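You operate a simulated robot arm through the tools that you are given. There is no shell and no other tool.

The job below is to be done with a simulated robot arm. You get a single attempt, and the scene is never put back.

## Task
Cool the mould: heat off, dial to 90, fan on till under 40 C, then set it on the mat.
Fine: Stop the fan when it is cool; the other moulds stay.

Only the result counts: the job must be done as asked and must still hold three seconds after the hand-in. Knocking over, shifting, dropping, spilling or breaking anything else fails it.

## Robot
A 7-joint arm with a two-finger parallel gripper, fixed in place. Base frame: the origin is at the foot of the arm, x ahead of it, y to its left, z up; the work surface is at about z = 850. Units: mm, degrees, N and s.
With the tool pointing down near the work surface it reaches from about 240 to 680 mm from the base axis. Its first joint turns from -66.0 to 66.0 degrees. Payload 2.4 kg.
Tool frame: the origin (TCP) lies between the finger pads and is the grasp point; the fingertips stand 30 mm ahead of it; z points along the fingers, y is the line along which they close. The gripper opens to 94 mm. The fingers are 28 mm wide and 10 mm thick; the gripper's body (50 by 96 mm) begins 55 mm behind the TCP.
Orientation is that of the tool frame in the base frame, as a unit quaternion [x, y, z, w]. With the fingers straight down and closing along the base's y, the tool's x points along the base's -x, its y along +y and its z along -z.

## Interface
- The arm moves only by the tool drive_tool. Its arguments are lists of equal length, an entry for each row: "linear": the shift along the tool's x, y, z in units of 100 mm (1.0 is 100 mm), a list of three; "angular": the turn, a rotation vector about the tool's x, y, z in units of 45 degrees (1.0 is 45 degrees), a list of three. In form: {"linear": [[x, y, z], ...], "angular": [[rx, ry, rz], ...]}. A call has 1 to 20 rows; each row is the pose to reach, as a shift and turn from the pose commanded when the call began, along the tool's axes at that moment. "claw" is the finger opening in mm, from 0 to 94, set as the call begins (left out, the last holds). A call with a number of a shift or a turn outside -1 to 1 is refused whole. Rows are played at 5 a second. More than 50 mm and 8.6 degrees between two rows, or a gripper value outside its range, and nothing of the call is played. Where a pose cannot be reached the arm comes as near as it can. A force on the tool above 40 N (or 10 N above the force at the start of the call, whichever is more), or a blocked arm, ends the call early, and 0.2 s more pass. The fingers move at their own pace (about 153 mm/s each) and stop on an object; they squeeze with about 24 N. The grip force told is the motor's: it shows also when the fingers shut on nothing. Time passes only in rows, and 0.2 s behind the last, so rows that repeat a pose let the fingers close. The reply holds the time, the measured pose of the TCP, the force on the tool along the base axes, the opening and the grip force, in the units named above and with some noise, with the torque about the TCP (base axes, N m) and any sound that the robot's microphone picked up, and new pictures: "pictures" is both (left out), scene, wrist or none.
- Cameras (640 x 400 px; columns grow to the right, rows downward): "scene" is fixed at [-4.7, 450.6, 1451.9]; the picture's right is [-0.98, -0.19, 0.00], its down [-0.09, 0.50, -0.86] and it looks along [0.16, -0.85, -0.51] (base axes); focal length 344 px, centre (320, 200). "wrist" rides on the gripper at [76, 14, -102] in the tool frame; the picture's right is [-0.18, 0.98, 0.00], its down [-0.75, -0.14, -0.64] and it looks along [-0.63, -0.12, 0.77] (tool axes); focal length 243 px, centre (320, 200). There is no depth. A picture from a camera that has moved, and an enlarged one, comes with that camera's place and axes in the base frame and with its lens.
- enlarge(camera, box): a new picture of the part [left, top, right, bottom] of that camera's present view, enlarged. No time passes.
- sign_off(): hands the job in; it is judged then, once.

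Places have to be worked out from the pictures, the camera data and where the tool is seen. Open the gripper and draw the arm clear of the work before you hand the job in, unless the task says otherwise.

The tools are called after "Call:" as name(argument=value, ...) on one line, values as JSON. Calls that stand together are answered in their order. drive_tool: Moves the arm, as the interface text tells. Its arguments: {"type":"object","properties":{"linear":{"type":"array","items":{"type":"array","items":{"type":"number"}}},"angular":{"type":"array","items":{"type":"array","items":{"type":"number"}}},"claw":{"type":"number"},"pictures":{"type":"string","enum":["both","scene","wrist","none"]}},"required":["linear","angular"]} The other tools are called the same way: enlarge (camera, box) takes an enlarged picture of a part of a camera's view; sign_off () hands the job in.

At the start:

```text
t: 0.0
ee_pos: [330.2, 151.2, 1214.8]
orientation: [0.0, 1.0, 0.0, 0.0]
force: [0.1, 0.8, -0.2]
moment: [0.02, 0.0, -0.02]
grip_width: 94.0
grip_force: 0.2
```

scene: 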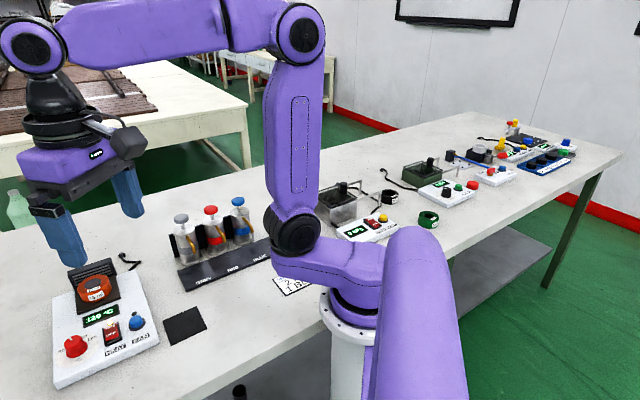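
wrist: 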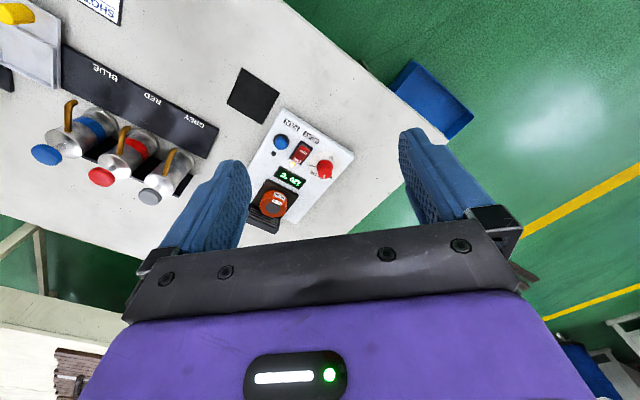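

The scene shows a heater panel on the left with display, red knob, rocker switch and blue knob, and a dark square mat near it. I'll enlarge both views to read the labels.

Call:
enlarge(camera="scene", box=[30, 240, 230, 400])

Call:
enlarge(camera="wrist", box=[210, 50, 370, 240])

Call:
enlarge(camera="scene", box=[150, 170, 350, 310])

Call:
enlarge(camera="scene", box=[310, 100, 600, 250])

```text
2.50 times, centred on (130, 320) of scene
camera zoom: at [-4.7, 450.6, 1451.9], right [-0.98, -0.19, 0.0], down [-0.09, 0.5, -0.86], along [0.16, -0.85, -0.51], focal length 860 px, centre (795, -100)
```

zoom: 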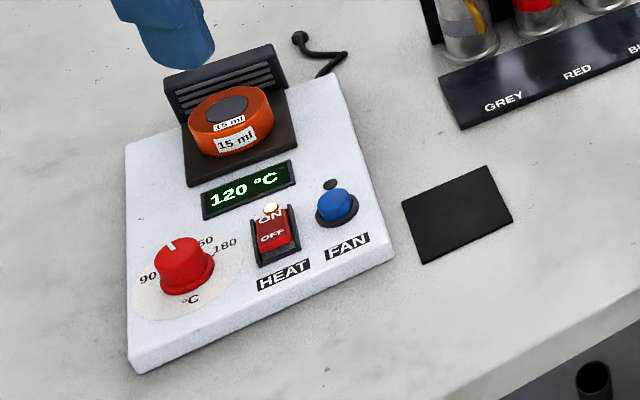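

```text
2.11 times, centred on (290, 145) of wrist
camera zoom: at [252.7, 164.6, 1316.4], right [0.18, 0.98, 0.0], down [0.75, -0.14, 0.64], along [0.63, -0.12, -0.77], focal length 511 px, centre (383, 316)
```

zoom: 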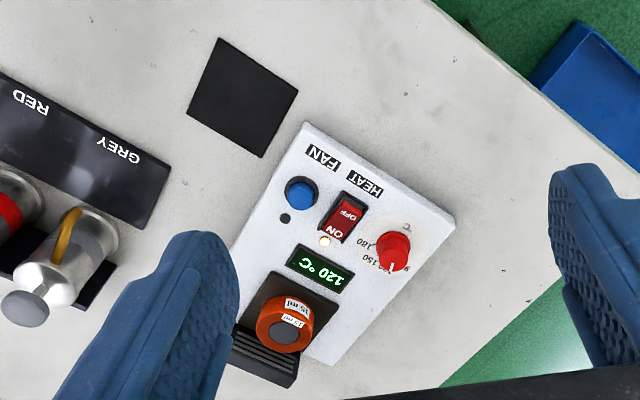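

```text
2.86 times, centred on (250, 240) of scene
camera zoom: at [-4.7, 450.6, 1451.9], right [-0.98, -0.19, 0.0], down [-0.09, 0.5, -0.86], along [0.16, -0.85, -0.51], focal length 983 px, centre (520, 86)
```

zoom: 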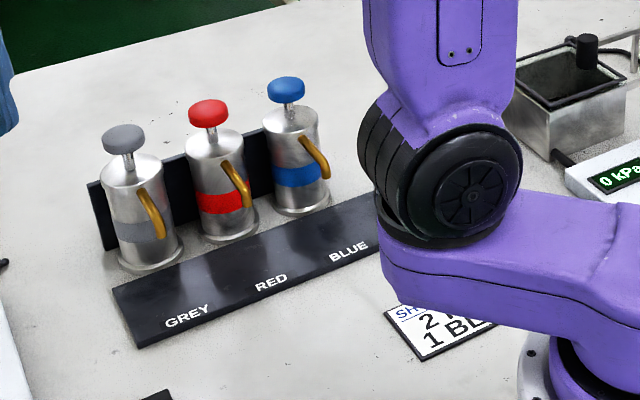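

```text
2.21 times, centred on (455, 175) of scene
camera zoom: at [-4.7, 450.6, 1451.9], right [-0.98, -0.19, 0.0], down [-0.09, 0.5, -0.86], along [0.16, -0.85, -0.51], focal length 759 px, centre (22, 255)
```

zoom: 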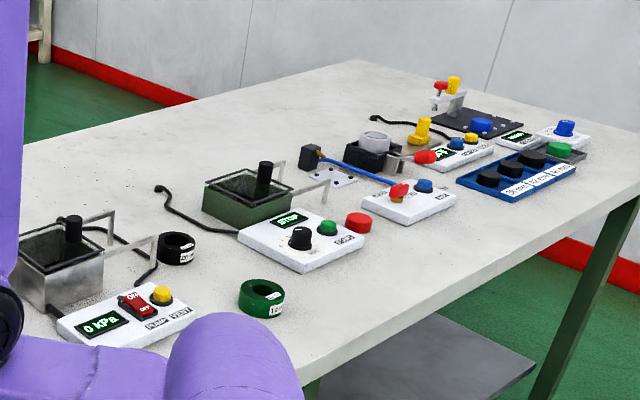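

The orange "15 ml" mould sits on the heater's hot plate, around (604,-12). The red dial points at 120, the HEAT rocker is ON and the blue FAN button has its lamp unlit. The mat is near (370,17). I'll bring the wrist camera closer to measure the controls.

Call:
drive_tool(linear=[[-0.2, -0.13, 0.25], [-0.4, -0.26, 0.5], [-0.6, -0.38, 0.75], [-0.8, -0.51, 1.0], [-0.8, -0.51, 1.0]], angular=[[0, 0, 0], [0, 0, 0], [0, 0, 0], [0, 0, 0], [0, 0, 0]], pictures="both")

```text
t: 1.2
ee_pos: [410.3, 98.9, 1112.4]
orientation: [0.0, 1.0, 0.0, 0.001]
force: [0.1, 0.6, -0.3]
moment: [0.01, 0.02, -0.01]
grip_width: 93.9
grip_force: 0.0
camera wrist: at [333.0, 112.5, 1216.1], right [0.18, 0.98, 0.0], down [0.75, -0.14, 0.64], along [0.63, -0.12, -0.77], focal length 243 px, centre (320, 200)
```

scene: 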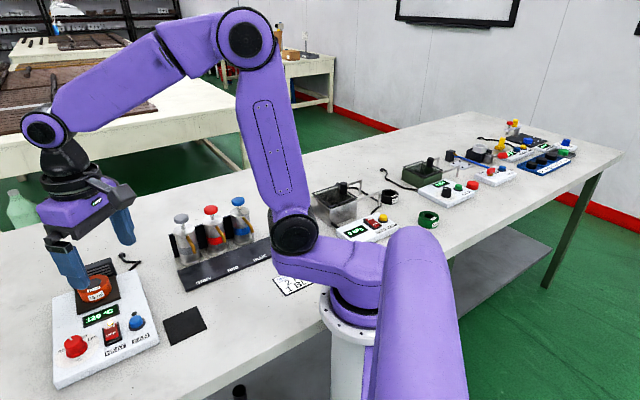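
wrist: 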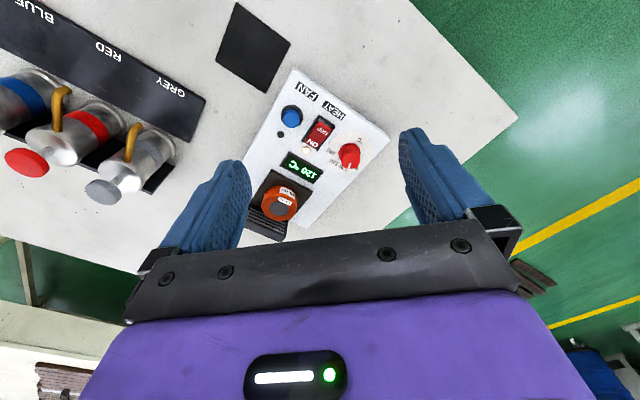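

The panel is clearly between the fingers now; I'll enlarge it for measurement.

Call:
enlarge(camera="wrist", box=[230, 60, 400, 166])

Call:
enlarge(camera="wrist", box=[230, 140, 390, 240])

Call:
enlarge(camera="scene", box=[40, 250, 200, 390])

```text
3.76 times, centred on (315, 113) of wrist
camera zoom: at [333.0, 112.5, 1216.1], right [0.18, 0.98, 0.0], down [0.75, -0.14, 0.64], along [0.63, -0.12, -0.77], focal length 913 px, centre (339, 528)
```

zoom: 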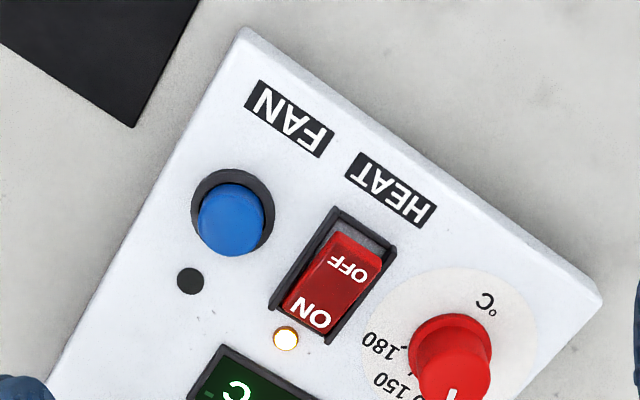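

```text
4.00 times, centred on (310, 190) of wrist
camera zoom: at [333.0, 112.5, 1216.1], right [0.18, 0.98, 0.0], down [0.75, -0.14, 0.64], along [0.63, -0.12, -0.77], focal length 970 px, centre (360, 240)
```

zoom: 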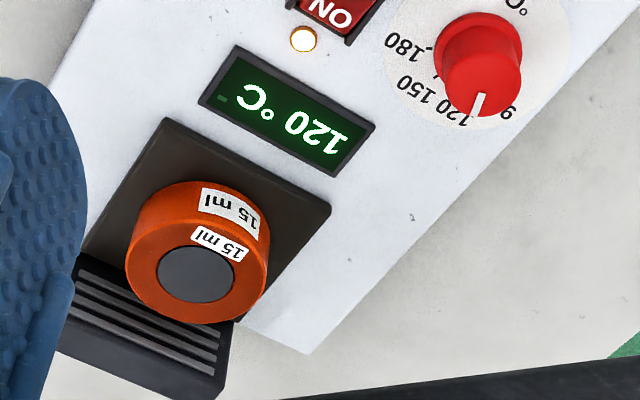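

```text
2.86 times, centred on (120, 320) of scene
camera zoom: at [-4.7, 450.6, 1451.9], right [-0.98, -0.19, 0.0], down [-0.09, 0.5, -0.86], along [0.16, -0.85, -0.51], focal length 983 px, centre (891, -143)
```

zoom: 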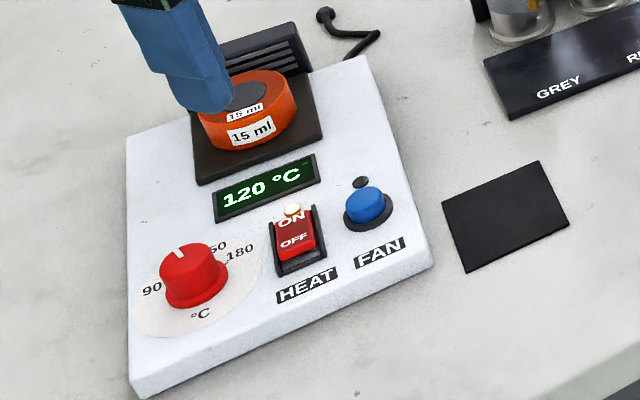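

Triangulating the two views gives the panel top at z≈869, FAN cap top ≈(455,48,883), rocker OFF end ≈(479,88,882) and dial knob ≈(531,124,886). The dial labels are about 40° apart. I'll move lower for a close view of the rocker and dial.

Call:
drive_tool(linear=[[0.03, -0.01, 0.3], [0.06, -0.03, 0.6], [0.1, -0.05, 0.9], [0.1, -0.05, 1.0], [0.1, -0.05, 1.0]], angular=[[0, 0, 0], [0, 0, 0], [0, 0, 0], [0, 0, 0], [0, 0, 0]], pictures="wrist")

Call:
enlarge(camera="wrist", box=[230, 40, 430, 165])

Call:
enlarge(camera="scene", box=[95, 295, 155, 350])

```text
t: 2.4
ee_pos: [401.1, 94.4, 1011.5]
orientation: [-0.001, 1.0, 0.0, 0.001]
force: [0.0, -1.1, 0.0]
moment: [-0.02, -0.01, -0.02]
grip_width: 94.0
grip_force: 0.0
camera wrist: at [323.8, 108.1, 1114.2], right [0.18, 0.98, 0.0], down [0.75, -0.14, 0.64], along [0.63, -0.12, -0.77], focal length 243 px, centre (320, 200)
```

wrist: 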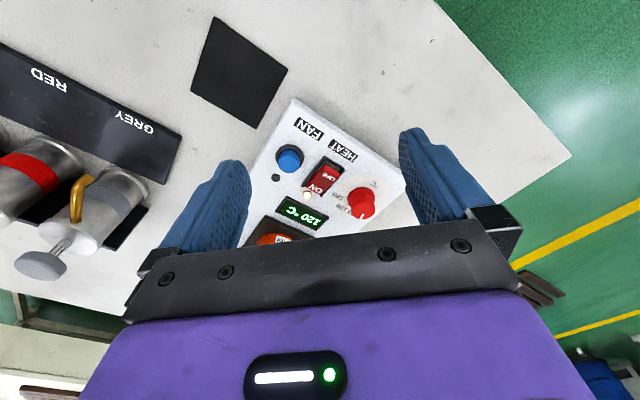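

```text
3.20 times, centred on (330, 102) of wrist
camera zoom: at [323.8, 108.1, 1114.2], right [0.18, 0.98, 0.0], down [0.75, -0.14, 0.64], along [0.63, -0.12, -0.77], focal length 776 px, centre (288, 512)
```

zoom: 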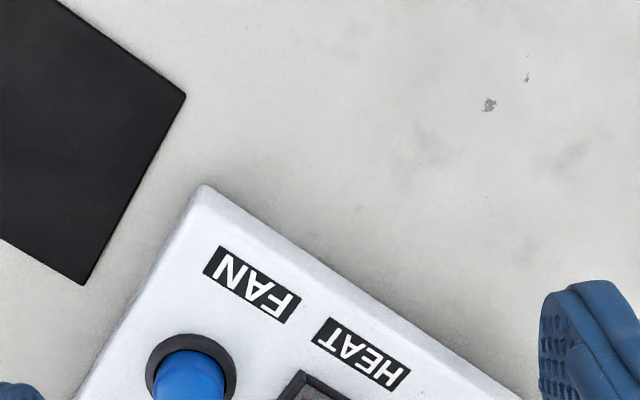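

```text
7.27 times, centred on (125, 322) of scene
camera zoom: at [-4.7, 450.6, 1451.9], right [-0.98, -0.19, 0.0], down [-0.09, 0.5, -0.86], along [0.16, -0.85, -0.51], focal length 2502 px, centre (1738, -691)
```

zoom: 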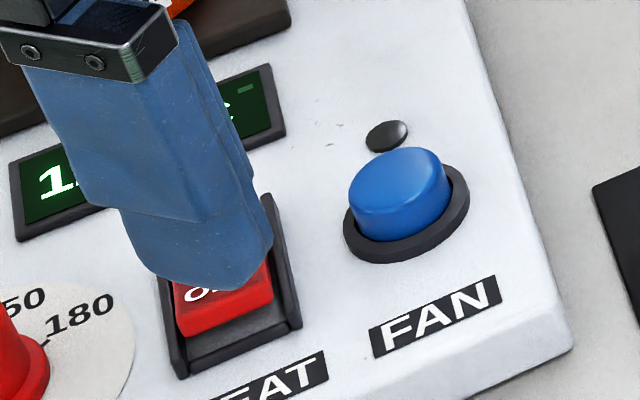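

The scene close-up shows the rocker's raised OFF end sitting between two bezel side walls. I'll enlarge the wrist view of the rocker and dial.

Call:
enlarge(camera="wrist", box=[260, 130, 400, 240])

Call:
enlarge(camera="wrist", box=[295, 150, 350, 205])

```text
3.64 times, centred on (330, 185) of wrist
camera zoom: at [323.8, 108.1, 1114.2], right [0.18, 0.98, 0.0], down [0.75, -0.14, 0.64], along [0.63, -0.12, -0.77], focal length 882 px, centre (284, 254)
```

zoom: 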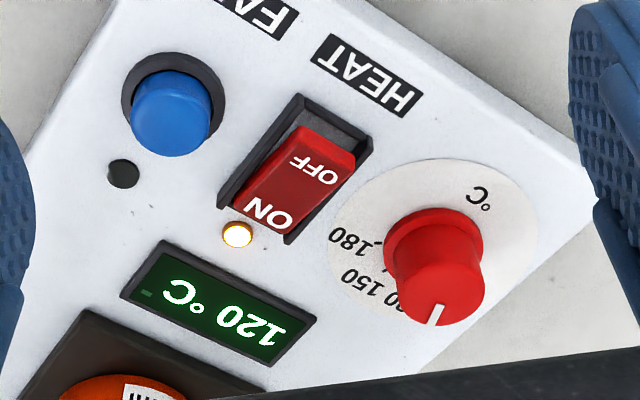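

```text
7.27 times, centred on (322, 178) of wrist
camera zoom: at [323.8, 108.1, 1114.2], right [0.18, 0.98, 0.0], down [0.75, -0.14, 0.64], along [0.63, -0.12, -0.77], focal length 1764 px, centre (302, 364)
```

zoom: 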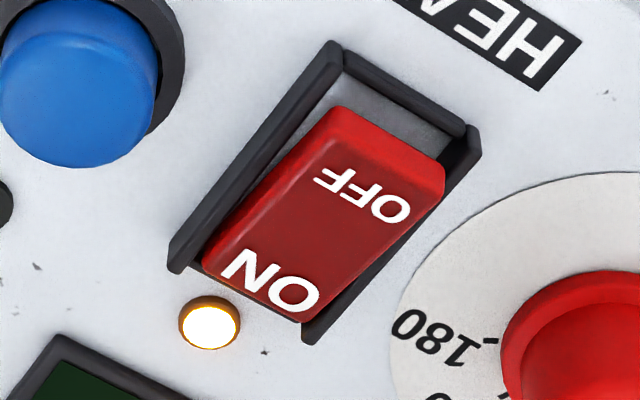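

Refined estimates: rocker axis along (0.72,-0.69), OFF end about (475,90,886); knob (532,124), top 889, Ø31; FAN (456,48), top 884. I'll yaw the tool about 44° to line up with the panel and move over the region, gripper fully open, to press OFF with one tilted fingertip edge.

Call:
drive_tool(linear=[[-0.06, -0.07, 0.02], [-0.13, -0.14, 0.05], [-0.19, -0.21, 0.08], [-0.26, -0.28, 0.1], [-0.32, -0.35, 0.13], [-0.388, -0.422, 0.15], [-0.388, -0.422, 0.15]], angular=[[0, 0, 0.162], [0, 0, 0.324], [0, 0, 0.487], [0, 0, 0.649], [0, 0, 0.811], [0, 0, 0.973], [0, 0, 0.973]], claw=94, pictures="both")

```text
t: 4.0
ee_pos: [438.3, 53.7, 998.6]
orientation: [0.375, 0.927, 0.0, 0.0]
force: [0.1, 0.2, 0.2]
moment: [0.03, 0.03, 0.02]
grip_width: 93.9
grip_force: 0.2
camera wrist: at [391.7, 116.0, 1101.1], right [0.81, 0.58, 0.0], down [0.45, -0.62, 0.64], along [0.37, -0.52, -0.77], focal length 243 px, centre (320, 200)
```

scene: 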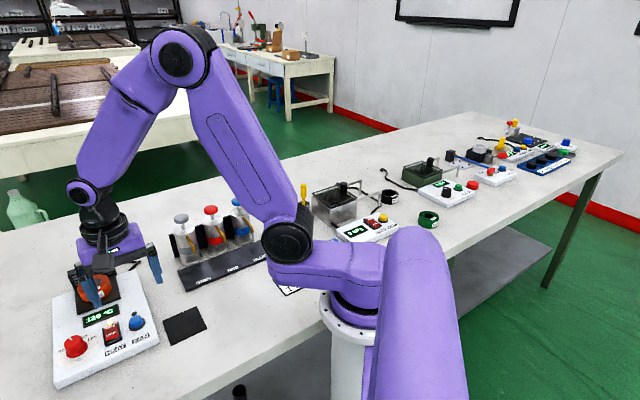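
wrist: 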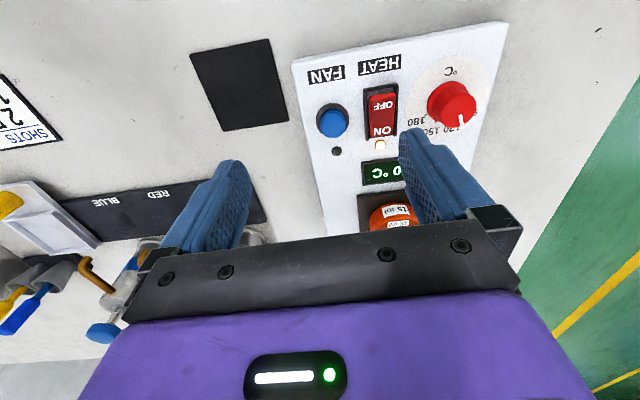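

The view is now square to the panel. I'll enlarge it to re-measure rocker, knob and FAN from this new angle.

Call:
enlarge(camera="wrist", box=[300, 40, 500, 165])

Call:
enlarge(camera="wrist", box=[350, 75, 430, 155])

```text
3.20 times, centred on (400, 102) of wrist
camera zoom: at [391.7, 116.0, 1101.1], right [0.81, 0.58, 0.0], down [0.45, -0.62, 0.64], along [0.37, -0.52, -0.77], focal length 776 px, centre (64, 512)
```

zoom: 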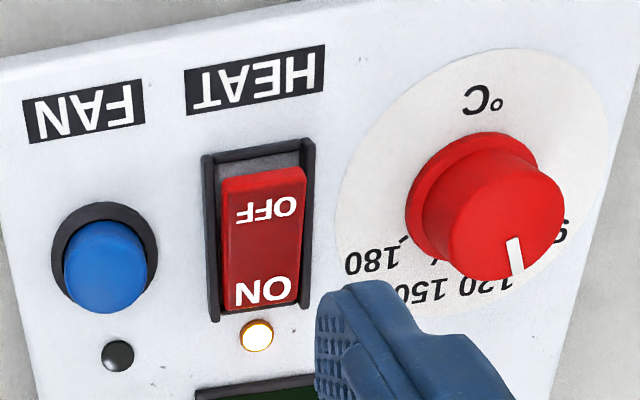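

```text
5.00 times, centred on (390, 115) of wrist
camera zoom: at [391.7, 116.0, 1101.1], right [0.81, 0.58, 0.0], down [0.45, -0.62, 0.64], along [0.37, -0.52, -0.77], focal length 1213 px, centre (-30, 625)
```

zoom: 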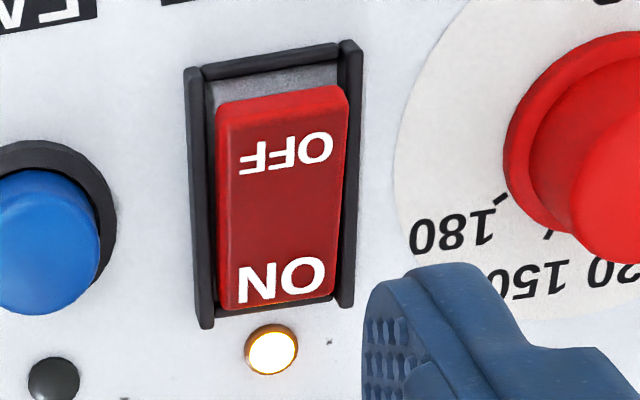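

The OFF text centre re-measures at about (479,89) with the front edge at (472,94), so the finger on the +y side is already in line. I'll tilt 25° about tool y so the front edge of the fingertip leads, and descend to about 15 mm above the rocker.

Call:
drive_tool(linear=[[0, 0, 0.15], [0, 0, 0.3], [0, 0, 0.45], [0, 0, 0.63], [0, 0, 0.63]], angular=[[0, -0.14, 0], [0, -0.28, 0], [0, -0.42, 0], [0, -0.556, 0], [0, -0.556, 0]], pictures="both")

Call:
enlarge(camera="scene", box=[60, 260, 180, 360])

Call:
enlarge(camera="wrist", box=[300, 60, 500, 185])

```text
t: 5.2
ee_pos: [438.1, 53.4, 936.1]
orientation: [0.364, 0.906, -0.081, 0.201]
force: [0.3, 0.0, 1.0]
moment: [0.02, -0.03, -0.02]
grip_width: 94.0
grip_force: 0.1
camera wrist: at [365.1, 141.5, 996.0], right [0.8, 0.59, 0.08], down [0.2, -0.39, 0.9], along [0.56, -0.71, -0.43], focal length 243 px, centre (320, 200)
```

scene: 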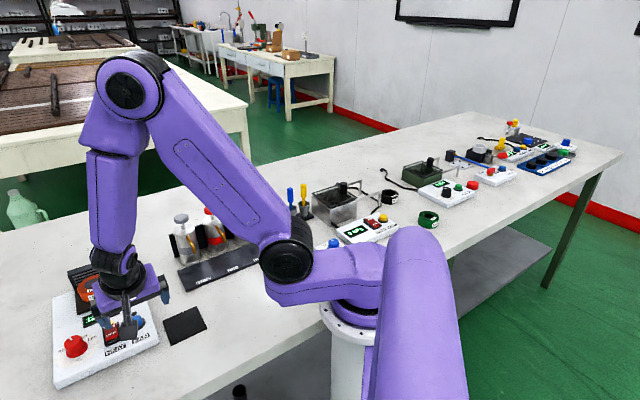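
wrist: 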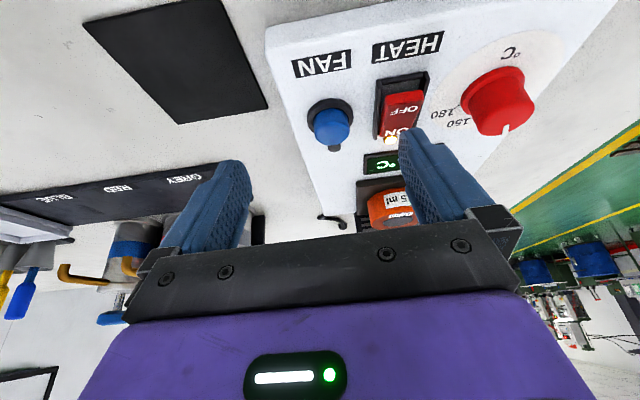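

```text
4.00 times, centred on (120, 310) of scene
camera zoom: at [-4.7, 450.6, 1451.9], right [-0.98, -0.19, 0.0], down [-0.09, 0.5, -0.86], along [0.16, -0.85, -0.51], focal length 1376 px, centre (1120, -240)
```

zoom: 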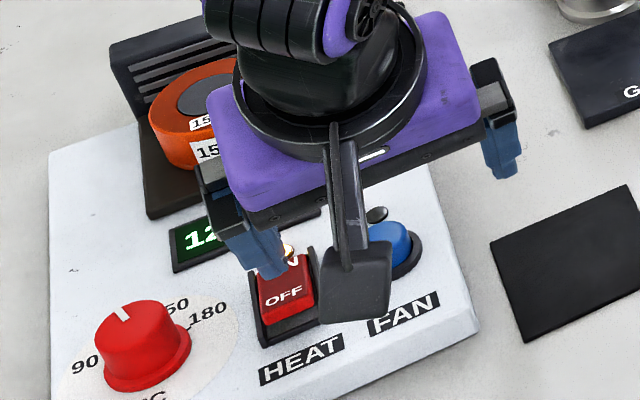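

```text
3.20 times, centred on (400, 122) of wrist
camera zoom: at [365.1, 141.5, 996.0], right [0.8, 0.59, 0.08], down [0.2, -0.39, 0.9], along [0.56, -0.71, -0.43], focal length 776 px, centre (64, 448)
```

zoom: 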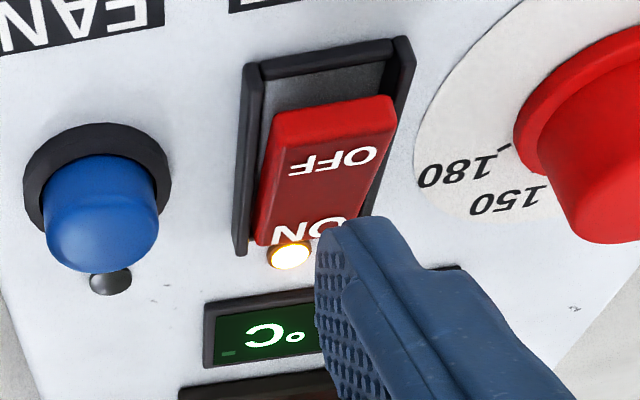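

The projected fingertip edge (474,91) lines up with the rocker's OFF half within about 2 mm in both views. I'll nudge it 2 mm and press down slowly, watching for a click and the lamp.

Call:
drive_tool(linear=[[0.0073, 0.02, 0.0629], [0.0326, 0.02, 0.1172], [0.0453, 0.02, 0.1444], [0.0537, 0.02, 0.1626], [0.0622, 0.02, 0.1807], [0.0706, 0.02, 0.1988], [0.0791, 0.02, 0.2169], [0.0791, 0.02, 0.2169]], angular=[[0, 0, 0], [0, 0, 0], [0, 0, 0], [0, 0, 0], [0, 0, 0], [0, 0, 0], [0, 0, 0], [0, 0, 0]], pictures="both")

Call:
enlarge(camera="wrist", box=[300, 60, 500, 185])

Call:
enlarge(camera="scene", box=[60, 270, 160, 360])

```text
t: 6.8
ee_pos: [442.3, 53.5, 914.4]
orientation: [0.364, 0.906, -0.078, 0.204]
force: [-9.1, 0.6, 15.5]
moment: [0.52, -0.18, 0.27]
grip_width: 90.5
grip_force: 0.0
stopped in row 8: the force on the tool passed its limit at 45 N (the readings are from after the stop); the commanded pose is now the measured one
camera wrist: at [369.6, 141.1, 975.9], right [0.8, 0.6, 0.08], down [0.19, -0.39, 0.9], along [0.57, -0.7, -0.42], focal length 243 px, centre (320, 200)
```

scene: 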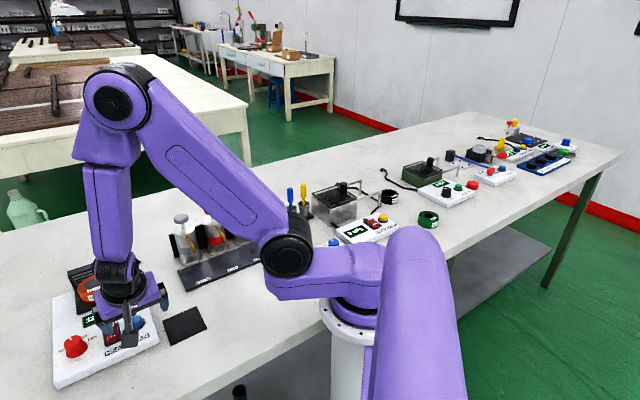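
wrist: 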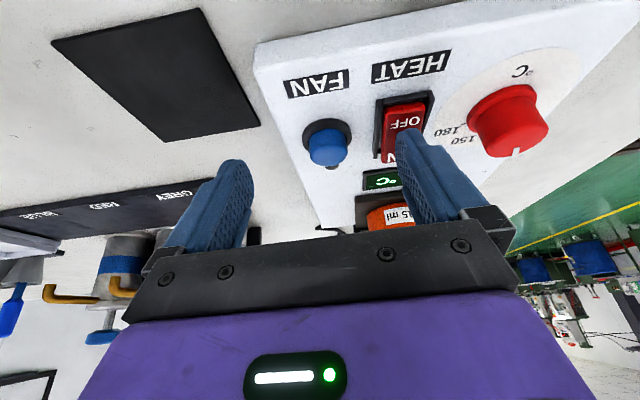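

```text
3.20 times, centred on (400, 122) of wrist
camera zoom: at [369.6, 141.1, 975.9], right [0.8, 0.6, 0.08], down [0.19, -0.39, 0.9], along [0.57, -0.7, -0.42], focal length 776 px, centre (64, 448)
```

zoom: 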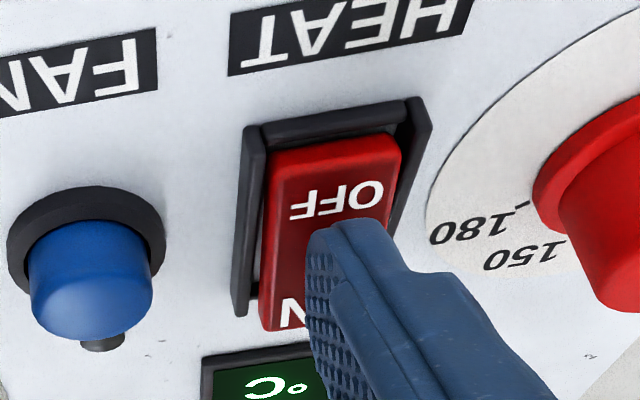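

```text
4.44 times, centred on (110, 315) of scene
camera zoom: at [-5.2, 450.6, 1452.0], right [-0.98, -0.19, 0.0], down [-0.09, 0.5, -0.86], along [0.16, -0.85, -0.51], focal length 1529 px, centre (1253, -311)
```

zoom: 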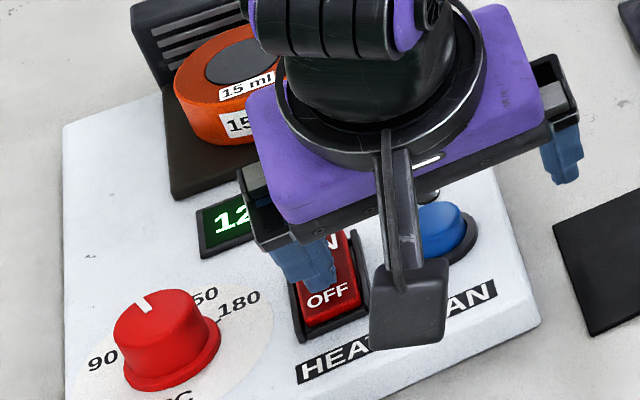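

The push hit 45 N and the rocker now appears tilted toward OFF, though the lamp is hidden. I'll lift 30 mm and check the lamp and the rocker.

Call:
drive_tool(linear=[[-0.042, 0, -0.091], [-0.085, 0, -0.181], [-0.127, 0, -0.272], [-0.127, 0, -0.272]], angular=[[0, 0, 0], [0, 0, 0], [0, 0, 0], [0, 0, 0]], claw=94, pictures="both")

Call:
enlarge(camera="wrist", box=[300, 40, 500, 165])

Call:
enlarge(camera="scene", box=[50, 260, 170, 360])

```text
t: 7.8
ee_pos: [442.4, 53.2, 945.9]
orientation: [0.364, 0.905, -0.08, 0.204]
force: [0.2, 0.6, 0.3]
moment: [-0.02, 0.04, 0.01]
grip_width: 93.9
grip_force: 0.0
camera wrist: at [370.0, 140.8, 1006.0], right [0.8, 0.6, 0.08], down [0.19, -0.39, 0.9], along [0.57, -0.7, -0.42], focal length 243 px, centre (320, 200)
```

scene: 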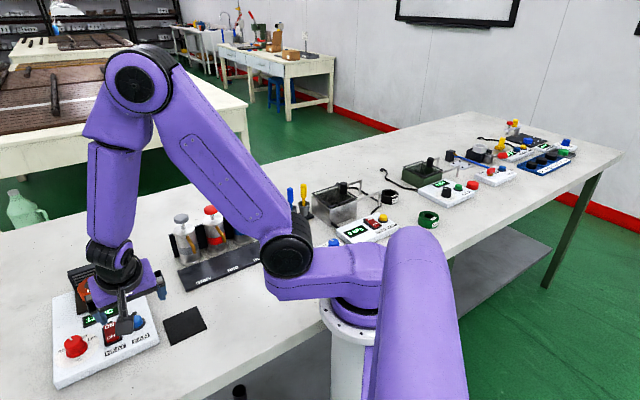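
wrist: 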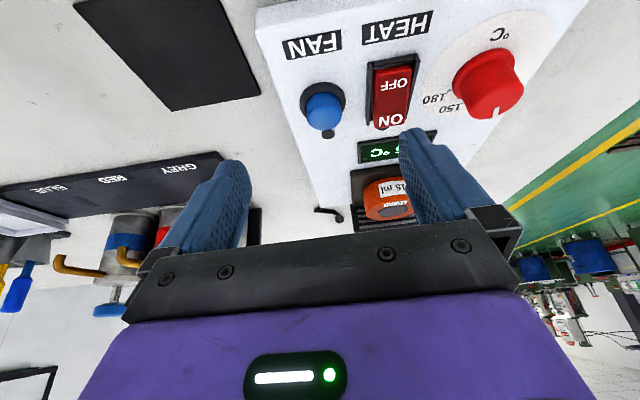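

```text
3.20 times, centred on (400, 102) of wrist
camera zoom: at [370.0, 140.8, 1006.0], right [0.8, 0.6, 0.08], down [0.19, -0.39, 0.9], along [0.57, -0.7, -0.42], focal length 776 px, centre (64, 512)
```

zoom: 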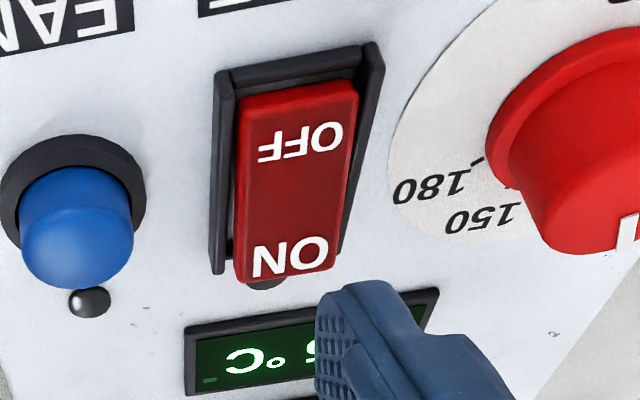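

```text
4.00 times, centred on (110, 310) of scene
camera zoom: at [-4.7, 450.6, 1451.9], right [-0.98, -0.19, 0.0], down [-0.09, 0.5, -0.86], along [0.16, -0.85, -0.51], focal length 1376 px, centre (1160, -240)
```

zoom: 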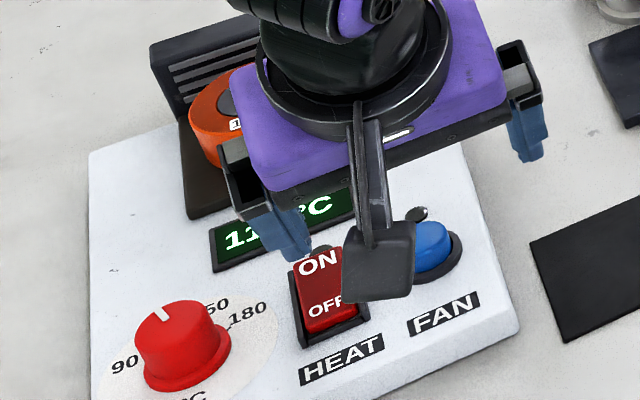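

The rocker is now OFF, its lamp is dark, the temperature is already falling from 120, and the panel hasn't moved. Next I'll untilt the tool and move toward the dial.

Call:
drive_tool(linear=[[-0.03, 0.1, -0.15], [-0.09, 0.3, -0.2], [-0.15, 0.55, -0.229], [-0.206, 0.778, -0.229], [-0.206, 0.778, -0.229]], angular=[[0, 0.14, 0], [0, 0.28, 0], [0, 0.42, 0], [0.0, 0.56, 0], [0, 0.56, 0]], claw=62, pictures="both")

```text
t: 9.0
ee_pos: [502.3, 103.6, 975.2]
orientation: [0.372, 0.928, 0.002, 0.002]
force: [-0.1, 0.5, -0.7]
moment: [-0.01, -0.01, -0.03]
grip_width: 62.1
grip_force: 0.2
camera wrist: at [455.9, 165.4, 1078.8], right [0.81, 0.58, 0.01], down [0.45, -0.63, 0.64], along [0.38, -0.52, -0.77], focal length 243 px, centre (320, 200)
```

scene: 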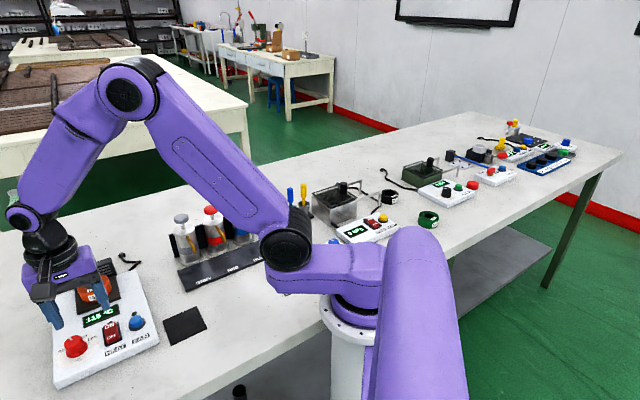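
wrist: 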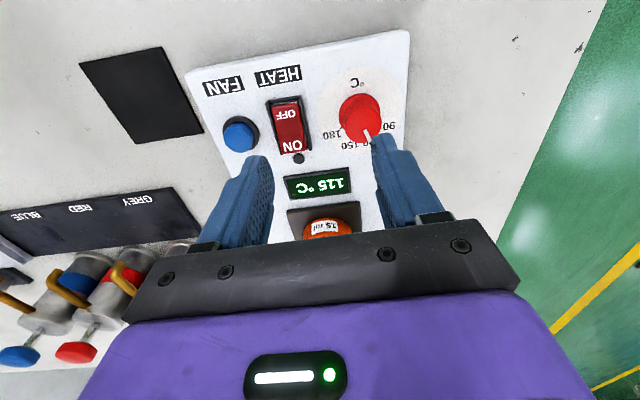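

The display reads 115 °C and falling. I'll enlarge to fix the knob centre and pointer from here.

Call:
enlarge(camera="wrist", box=[300, 60, 420, 160])

```text
4.00 times, centred on (360, 110) of wrist
camera zoom: at [455.9, 165.4, 1078.8], right [0.81, 0.58, 0.01], down [0.45, -0.63, 0.64], along [0.38, -0.52, -0.77], focal length 970 px, centre (160, 560)
```

zoom: 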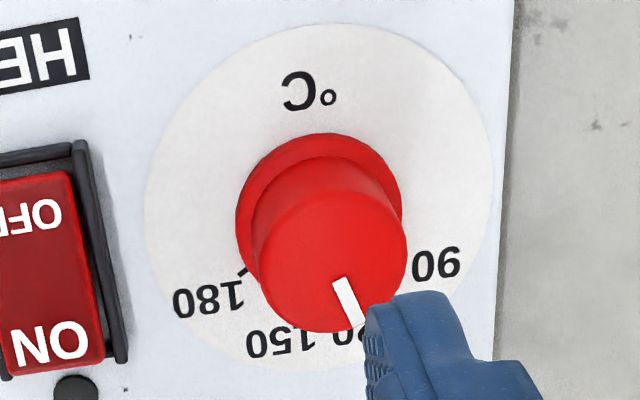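

The knob centre is at about (530.7,123.8), with its pointer at −25° (120) and the 90 label at about +15°. A +40° turn, counter-clockwise from above, is needed. I'll position over the knob with the tips just above its top.

Call:
drive_tool(linear=[[-0.03, 0.17, 0.1], [-0.065, 0.343, 0.2], [-0.065, 0.343, 0.45], [-0.065, 0.343, 0.45]], angular=[[0, 0, 0], [0, 0, 0], [0, 0, 0], [0, 0, 0]], claw=62, pictures="both")

Call:
enlarge(camera="scene", box=[20, 270, 140, 390])

Call:
enlarge(camera="wrist", box=[250, 80, 400, 180])

```text
t: 10.0
ee_pos: [530.9, 123.6, 929.9]
orientation: [0.372, 0.928, 0.003, 0.001]
force: [0.3, 0.1, 1.0]
moment: [-0.01, -0.01, -0.05]
grip_width: 61.9
grip_force: 0.1
camera wrist: at [484.3, 186.2, 1033.1], right [0.81, 0.58, 0.01], down [0.44, -0.62, 0.64], along [0.38, -0.52, -0.77], focal length 243 px, centre (320, 200)
```

scene: 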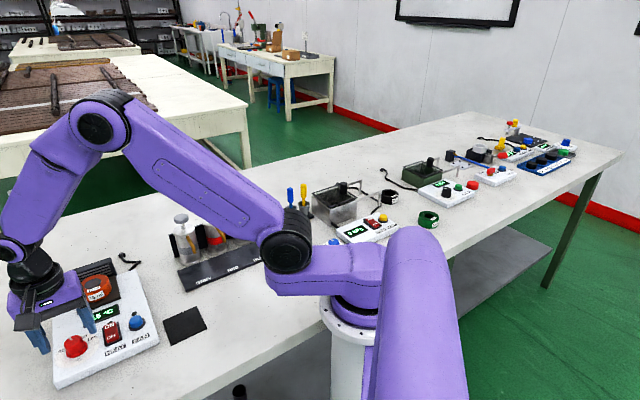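
wrist: 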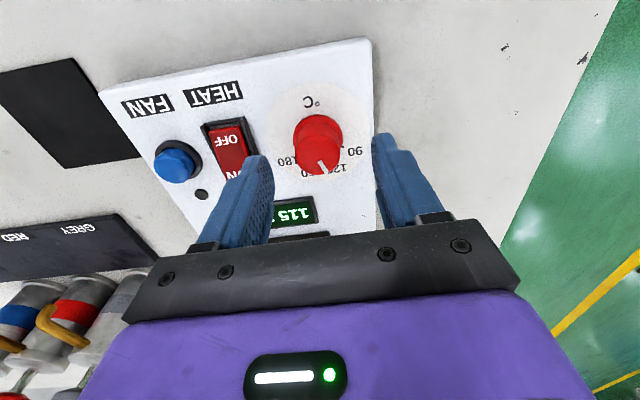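

```text
3.33 times, centred on (80, 330) of scene
camera zoom: at [-4.7, 450.6, 1451.9], right [-0.98, -0.19, 0.0], down [-0.09, 0.5, -0.86], along [0.16, -0.85, -0.51], focal length 1147 px, centre (1120, -233)
```

zoom: 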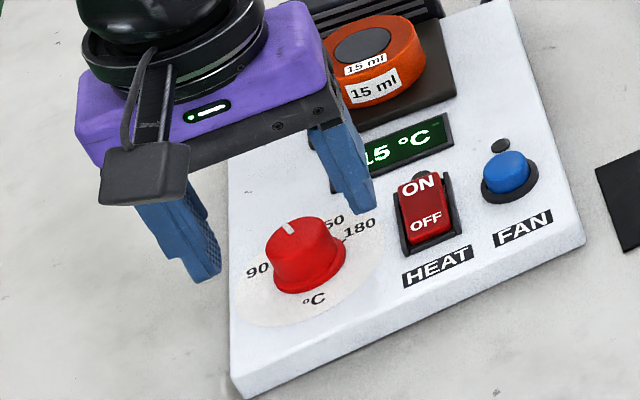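

```text
4.00 times, centred on (325, 130) of wrist
camera zoom: at [484.3, 186.2, 1033.1], right [0.81, 0.58, 0.01], down [0.44, -0.62, 0.64], along [0.38, -0.52, -0.77], focal length 970 px, centre (300, 480)
```

zoom: 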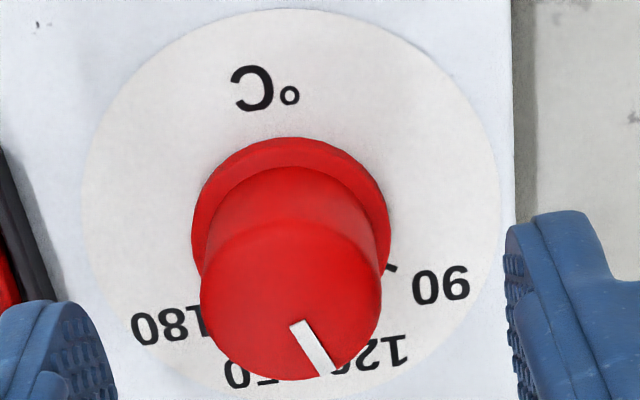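

The knob sits about 2 mm to the −y side of the tool axis. I'll correct for that and descend so the tips reach z≈876, with the fingers either side of the knob.

Call:
drive_tool(linear=[[0, -0.019, 0.08], [0, -0.019, 0.16], [0, -0.019, 0.234], [0, -0.019, 0.234]], angular=[[0, 0, 0], [0, 0, 0], [0, 0, 0], [0, 0, 0]], claw=62, pictures="both")

Call:
enlarge(camera="scene", box=[20, 270, 140, 390])

```text
t: 11.0
ee_pos: [531.1, 122.4, 907.7]
orientation: [0.372, 0.928, 0.002, 0.002]
force: [-0.1, 0.3, 0.1]
moment: [-0.02, -0.01, 0.02]
grip_width: 61.8
grip_force: 0.0
camera wrist: at [484.0, 184.9, 1008.8], right [0.81, 0.58, 0.01], down [0.44, -0.62, 0.64], along [0.38, -0.52, -0.77], focal length 243 px, centre (320, 200)
```

scene: 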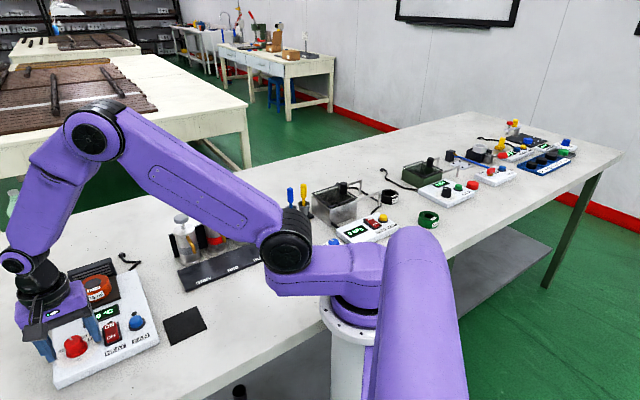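
wrist: 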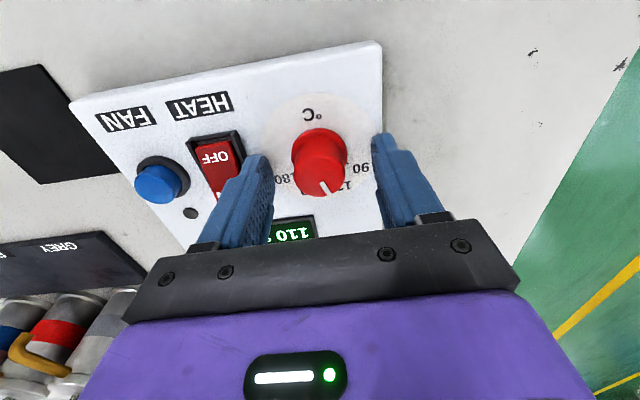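

```text
3.33 times, centred on (80, 330) of scene
camera zoom: at [-4.7, 450.6, 1451.9], right [-0.98, -0.19, 0.0], down [-0.09, 0.5, -0.86], along [0.16, -0.85, -0.51], focal length 1147 px, centre (1120, -233)
```

zoom: 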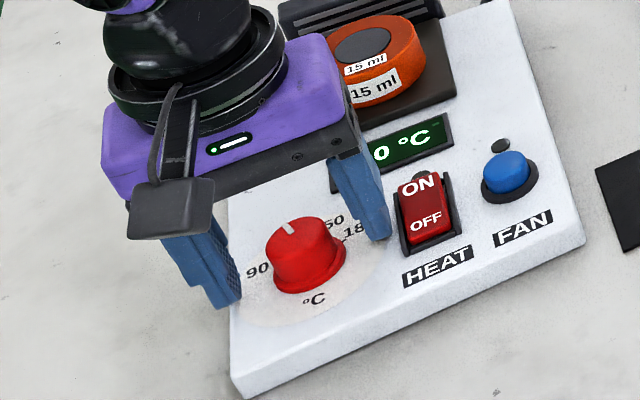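

The fingers straddle the knob symmetrically and the display reads 110 °C. I'll close on the knob now.

Call:
drive_tool(linear=[[0, 0, 0], [0, 0, 0], [0, 0, 0]], angular=[[0, 0, 0], [0, 0, 0], [0, 0, 0]], claw=15, pictures="wrist")

Call:
enlarge(camera="wrist", box=[240, 90, 400, 190])

```text
t: 11.8
ee_pos: [530.0, 122.7, 905.3]
orientation: [0.372, 0.928, 0.002, 0.001]
force: [0.8, 0.3, -0.3]
moment: [-0.63, 0.48, -0.01]
grip_width: 28.5
grip_force: 45.2
camera wrist: at [484.0, 184.9, 1008.8], right [0.81, 0.58, 0.0], down [0.44, -0.62, 0.64], along [0.38, -0.52, -0.77], focal length 243 px, centre (320, 200)
```

wrist: 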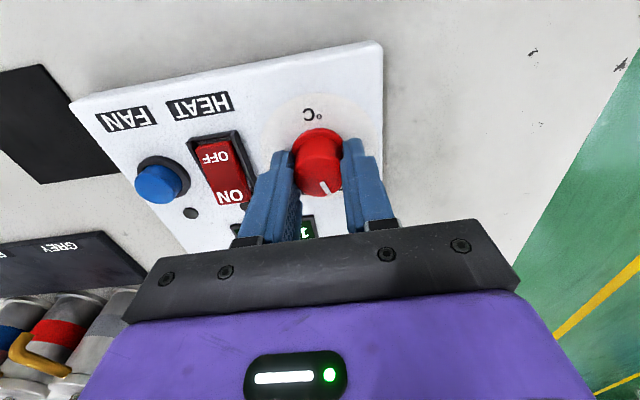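

```text
4.00 times, centred on (320, 140) of wrist
camera zoom: at [484.0, 184.9, 1008.8], right [0.81, 0.58, 0.0], down [0.44, -0.62, 0.64], along [0.38, -0.52, -0.77], focal length 970 px, centre (320, 440)
```

zoom: 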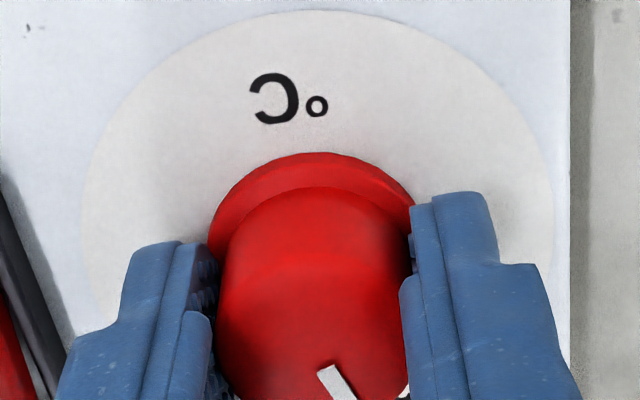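

The knob is gripped at 28.5 mm. I'll rotate it +40° counter-clockwise from above, which is −40° about tool z, in small steps.

Call:
drive_tool(linear=[[0, 0, 0], [0, 0, 0], [0, 0, 0], [0, 0, 0], [0, 0, 0], [0, 0, 0], [0, 0, 0], [0, 0, 0], [0, 0, 0]], angular=[[0, 0, -0.111], [0, 0, -0.222], [0, 0, -0.333], [0, 0, -0.444], [0, 0, -0.555], [0, 0, -0.667], [0, 0, -0.778], [0, 0, -0.889], [0, 0, -0.889]], pictures="both")

Call:
enlarge(camera="wrist", box=[240, 90, 400, 190])

Call:
enlarge(camera="scene", box=[20, 270, 140, 390])

```text
t: 13.8
ee_pos: [530.3, 123.6, 907.0]
orientation: [0.032, 0.999, 0.001, 0.002]
force: [11.3, 6.5, -14.0]
moment: [-0.58, -0.22, -0.24]
grip_width: 28.5
grip_force: 45.6
camera wrist: at [454.1, 141.8, 1008.4], right [0.25, 0.97, 0.01], down [0.74, -0.19, 0.65], along [0.63, -0.15, -0.76], focal length 243 px, centre (320, 200)
```

scene: 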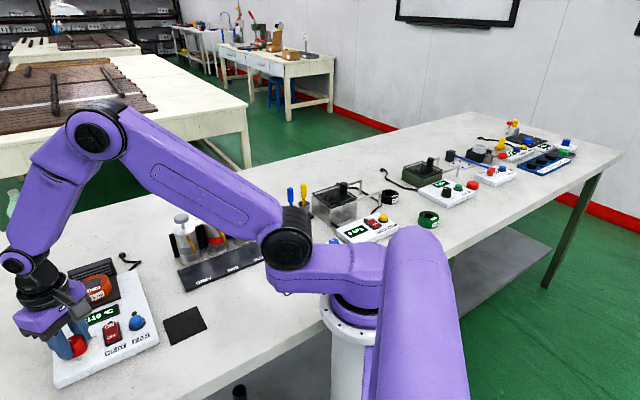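
wrist: 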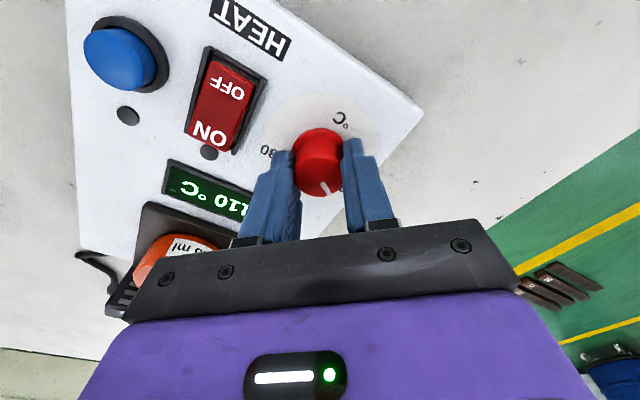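

```text
4.00 times, centred on (320, 140) of wrist
camera zoom: at [454.1, 141.8, 1008.4], right [0.25, 0.97, 0.01], down [0.74, -0.19, 0.65], along [0.63, -0.15, -0.76], focal length 970 px, centre (320, 440)
```

zoom: 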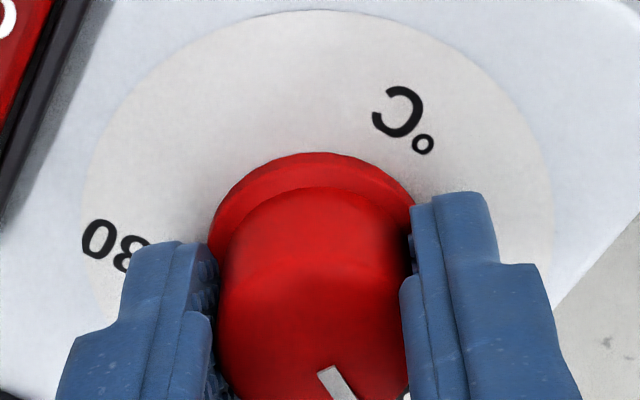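

```text
3.33 times, centred on (80, 330) of scene
camera zoom: at [-4.2, 450.9, 1451.8], right [-0.98, -0.19, 0.0], down [-0.09, 0.5, -0.86], along [0.16, -0.85, -0.51], focal length 1147 px, centre (1120, -233)
```

zoom: 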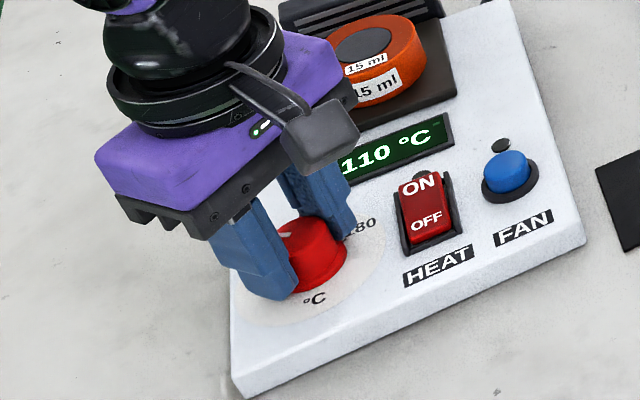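

The knob turned with the gripper by 40°; the pointer kept its position relative to the fingers. I'll release and lift straight up to check the pointer.

Call:
drive_tool(linear=[[0, 0, 0], [0, 0, 0], [0, 0, 0]], angular=[[0, 0, 0], [0, 0, 0], [0, 0, 0]], claw=55, pictures="none")

Call:
drive_tool(linear=[[0, 0, -0.1], [0, 0, -0.25], [0, 0, -0.5], [0, 0, -0.5]], angular=[[0, 0, 0], [0, 0, 0], [0, 0, 0], [0, 0, 0]], pictures="both")

Call:
enlarge(camera="wrist", box=[240, 90, 400, 190])

Call:
enlarge(camera="scene", box=[20, 270, 140, 390])

```text
t: 14.6
ee_pos: [530.6, 122.9, 906.0]
orientation: [0.032, 0.999, 0.003, 0.002]
force: [0.0, 0.0, 0.3]
moment: [0.01, -0.03, -0.01]
grip_width: 55.2
grip_force: 0.1
```

```text
t: 15.6
ee_pos: [530.2, 122.8, 955.6]
orientation: [0.034, 0.999, 0.002, 0.002]
force: [0.1, 0.4, 0.1]
moment: [0.01, -0.01, 0.0]
grip_width: 54.9
grip_force: 0.0
camera wrist: at [453.3, 141.1, 1058.6], right [0.25, 0.97, 0.0], down [0.74, -0.19, 0.64], along [0.62, -0.16, -0.76], focal length 243 px, centre (320, 200)
```

scene: 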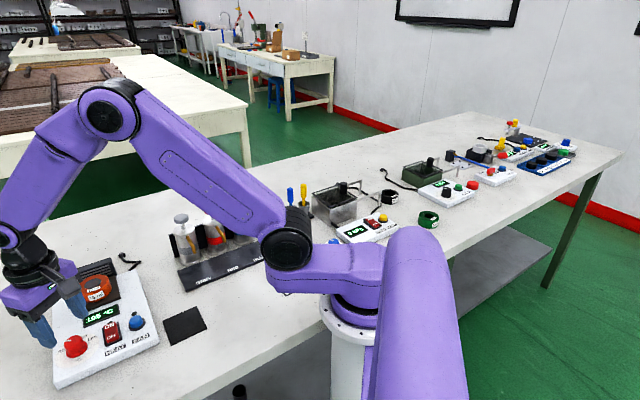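
wrist: 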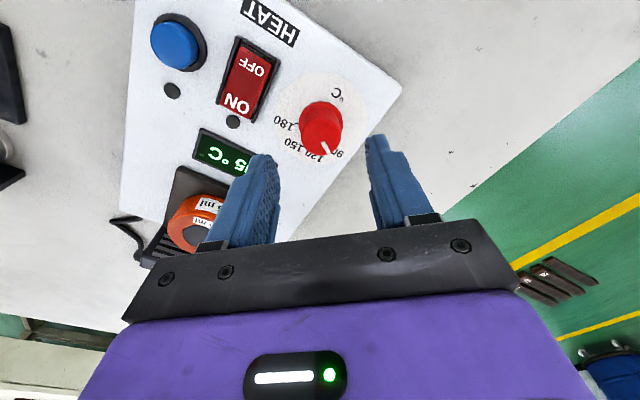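

```text
4.00 times, centred on (320, 140) of wrist
camera zoom: at [453.3, 141.1, 1058.6], right [0.25, 0.97, 0.0], down [0.74, -0.19, 0.64], along [0.62, -0.16, -0.76], focal length 970 px, centre (320, 440)
```

zoom: 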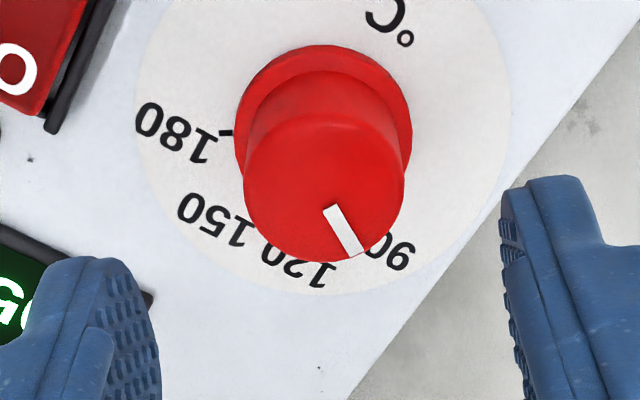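

```text
3.33 times, centred on (80, 330) of scene
camera zoom: at [-4.7, 450.6, 1451.9], right [-0.98, -0.19, 0.0], down [-0.09, 0.5, -0.86], along [0.16, -0.85, -0.51], focal length 1147 px, centre (1120, -233)
```

zoom: 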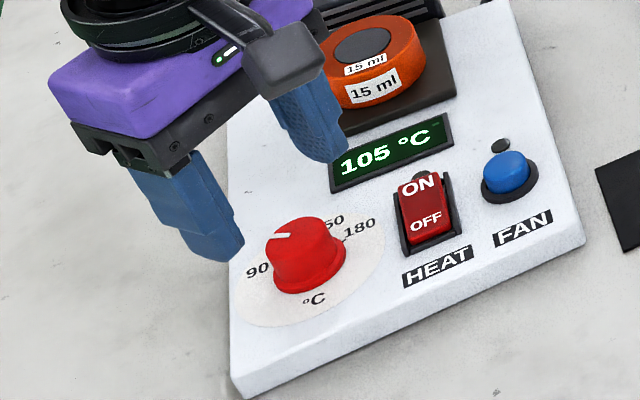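

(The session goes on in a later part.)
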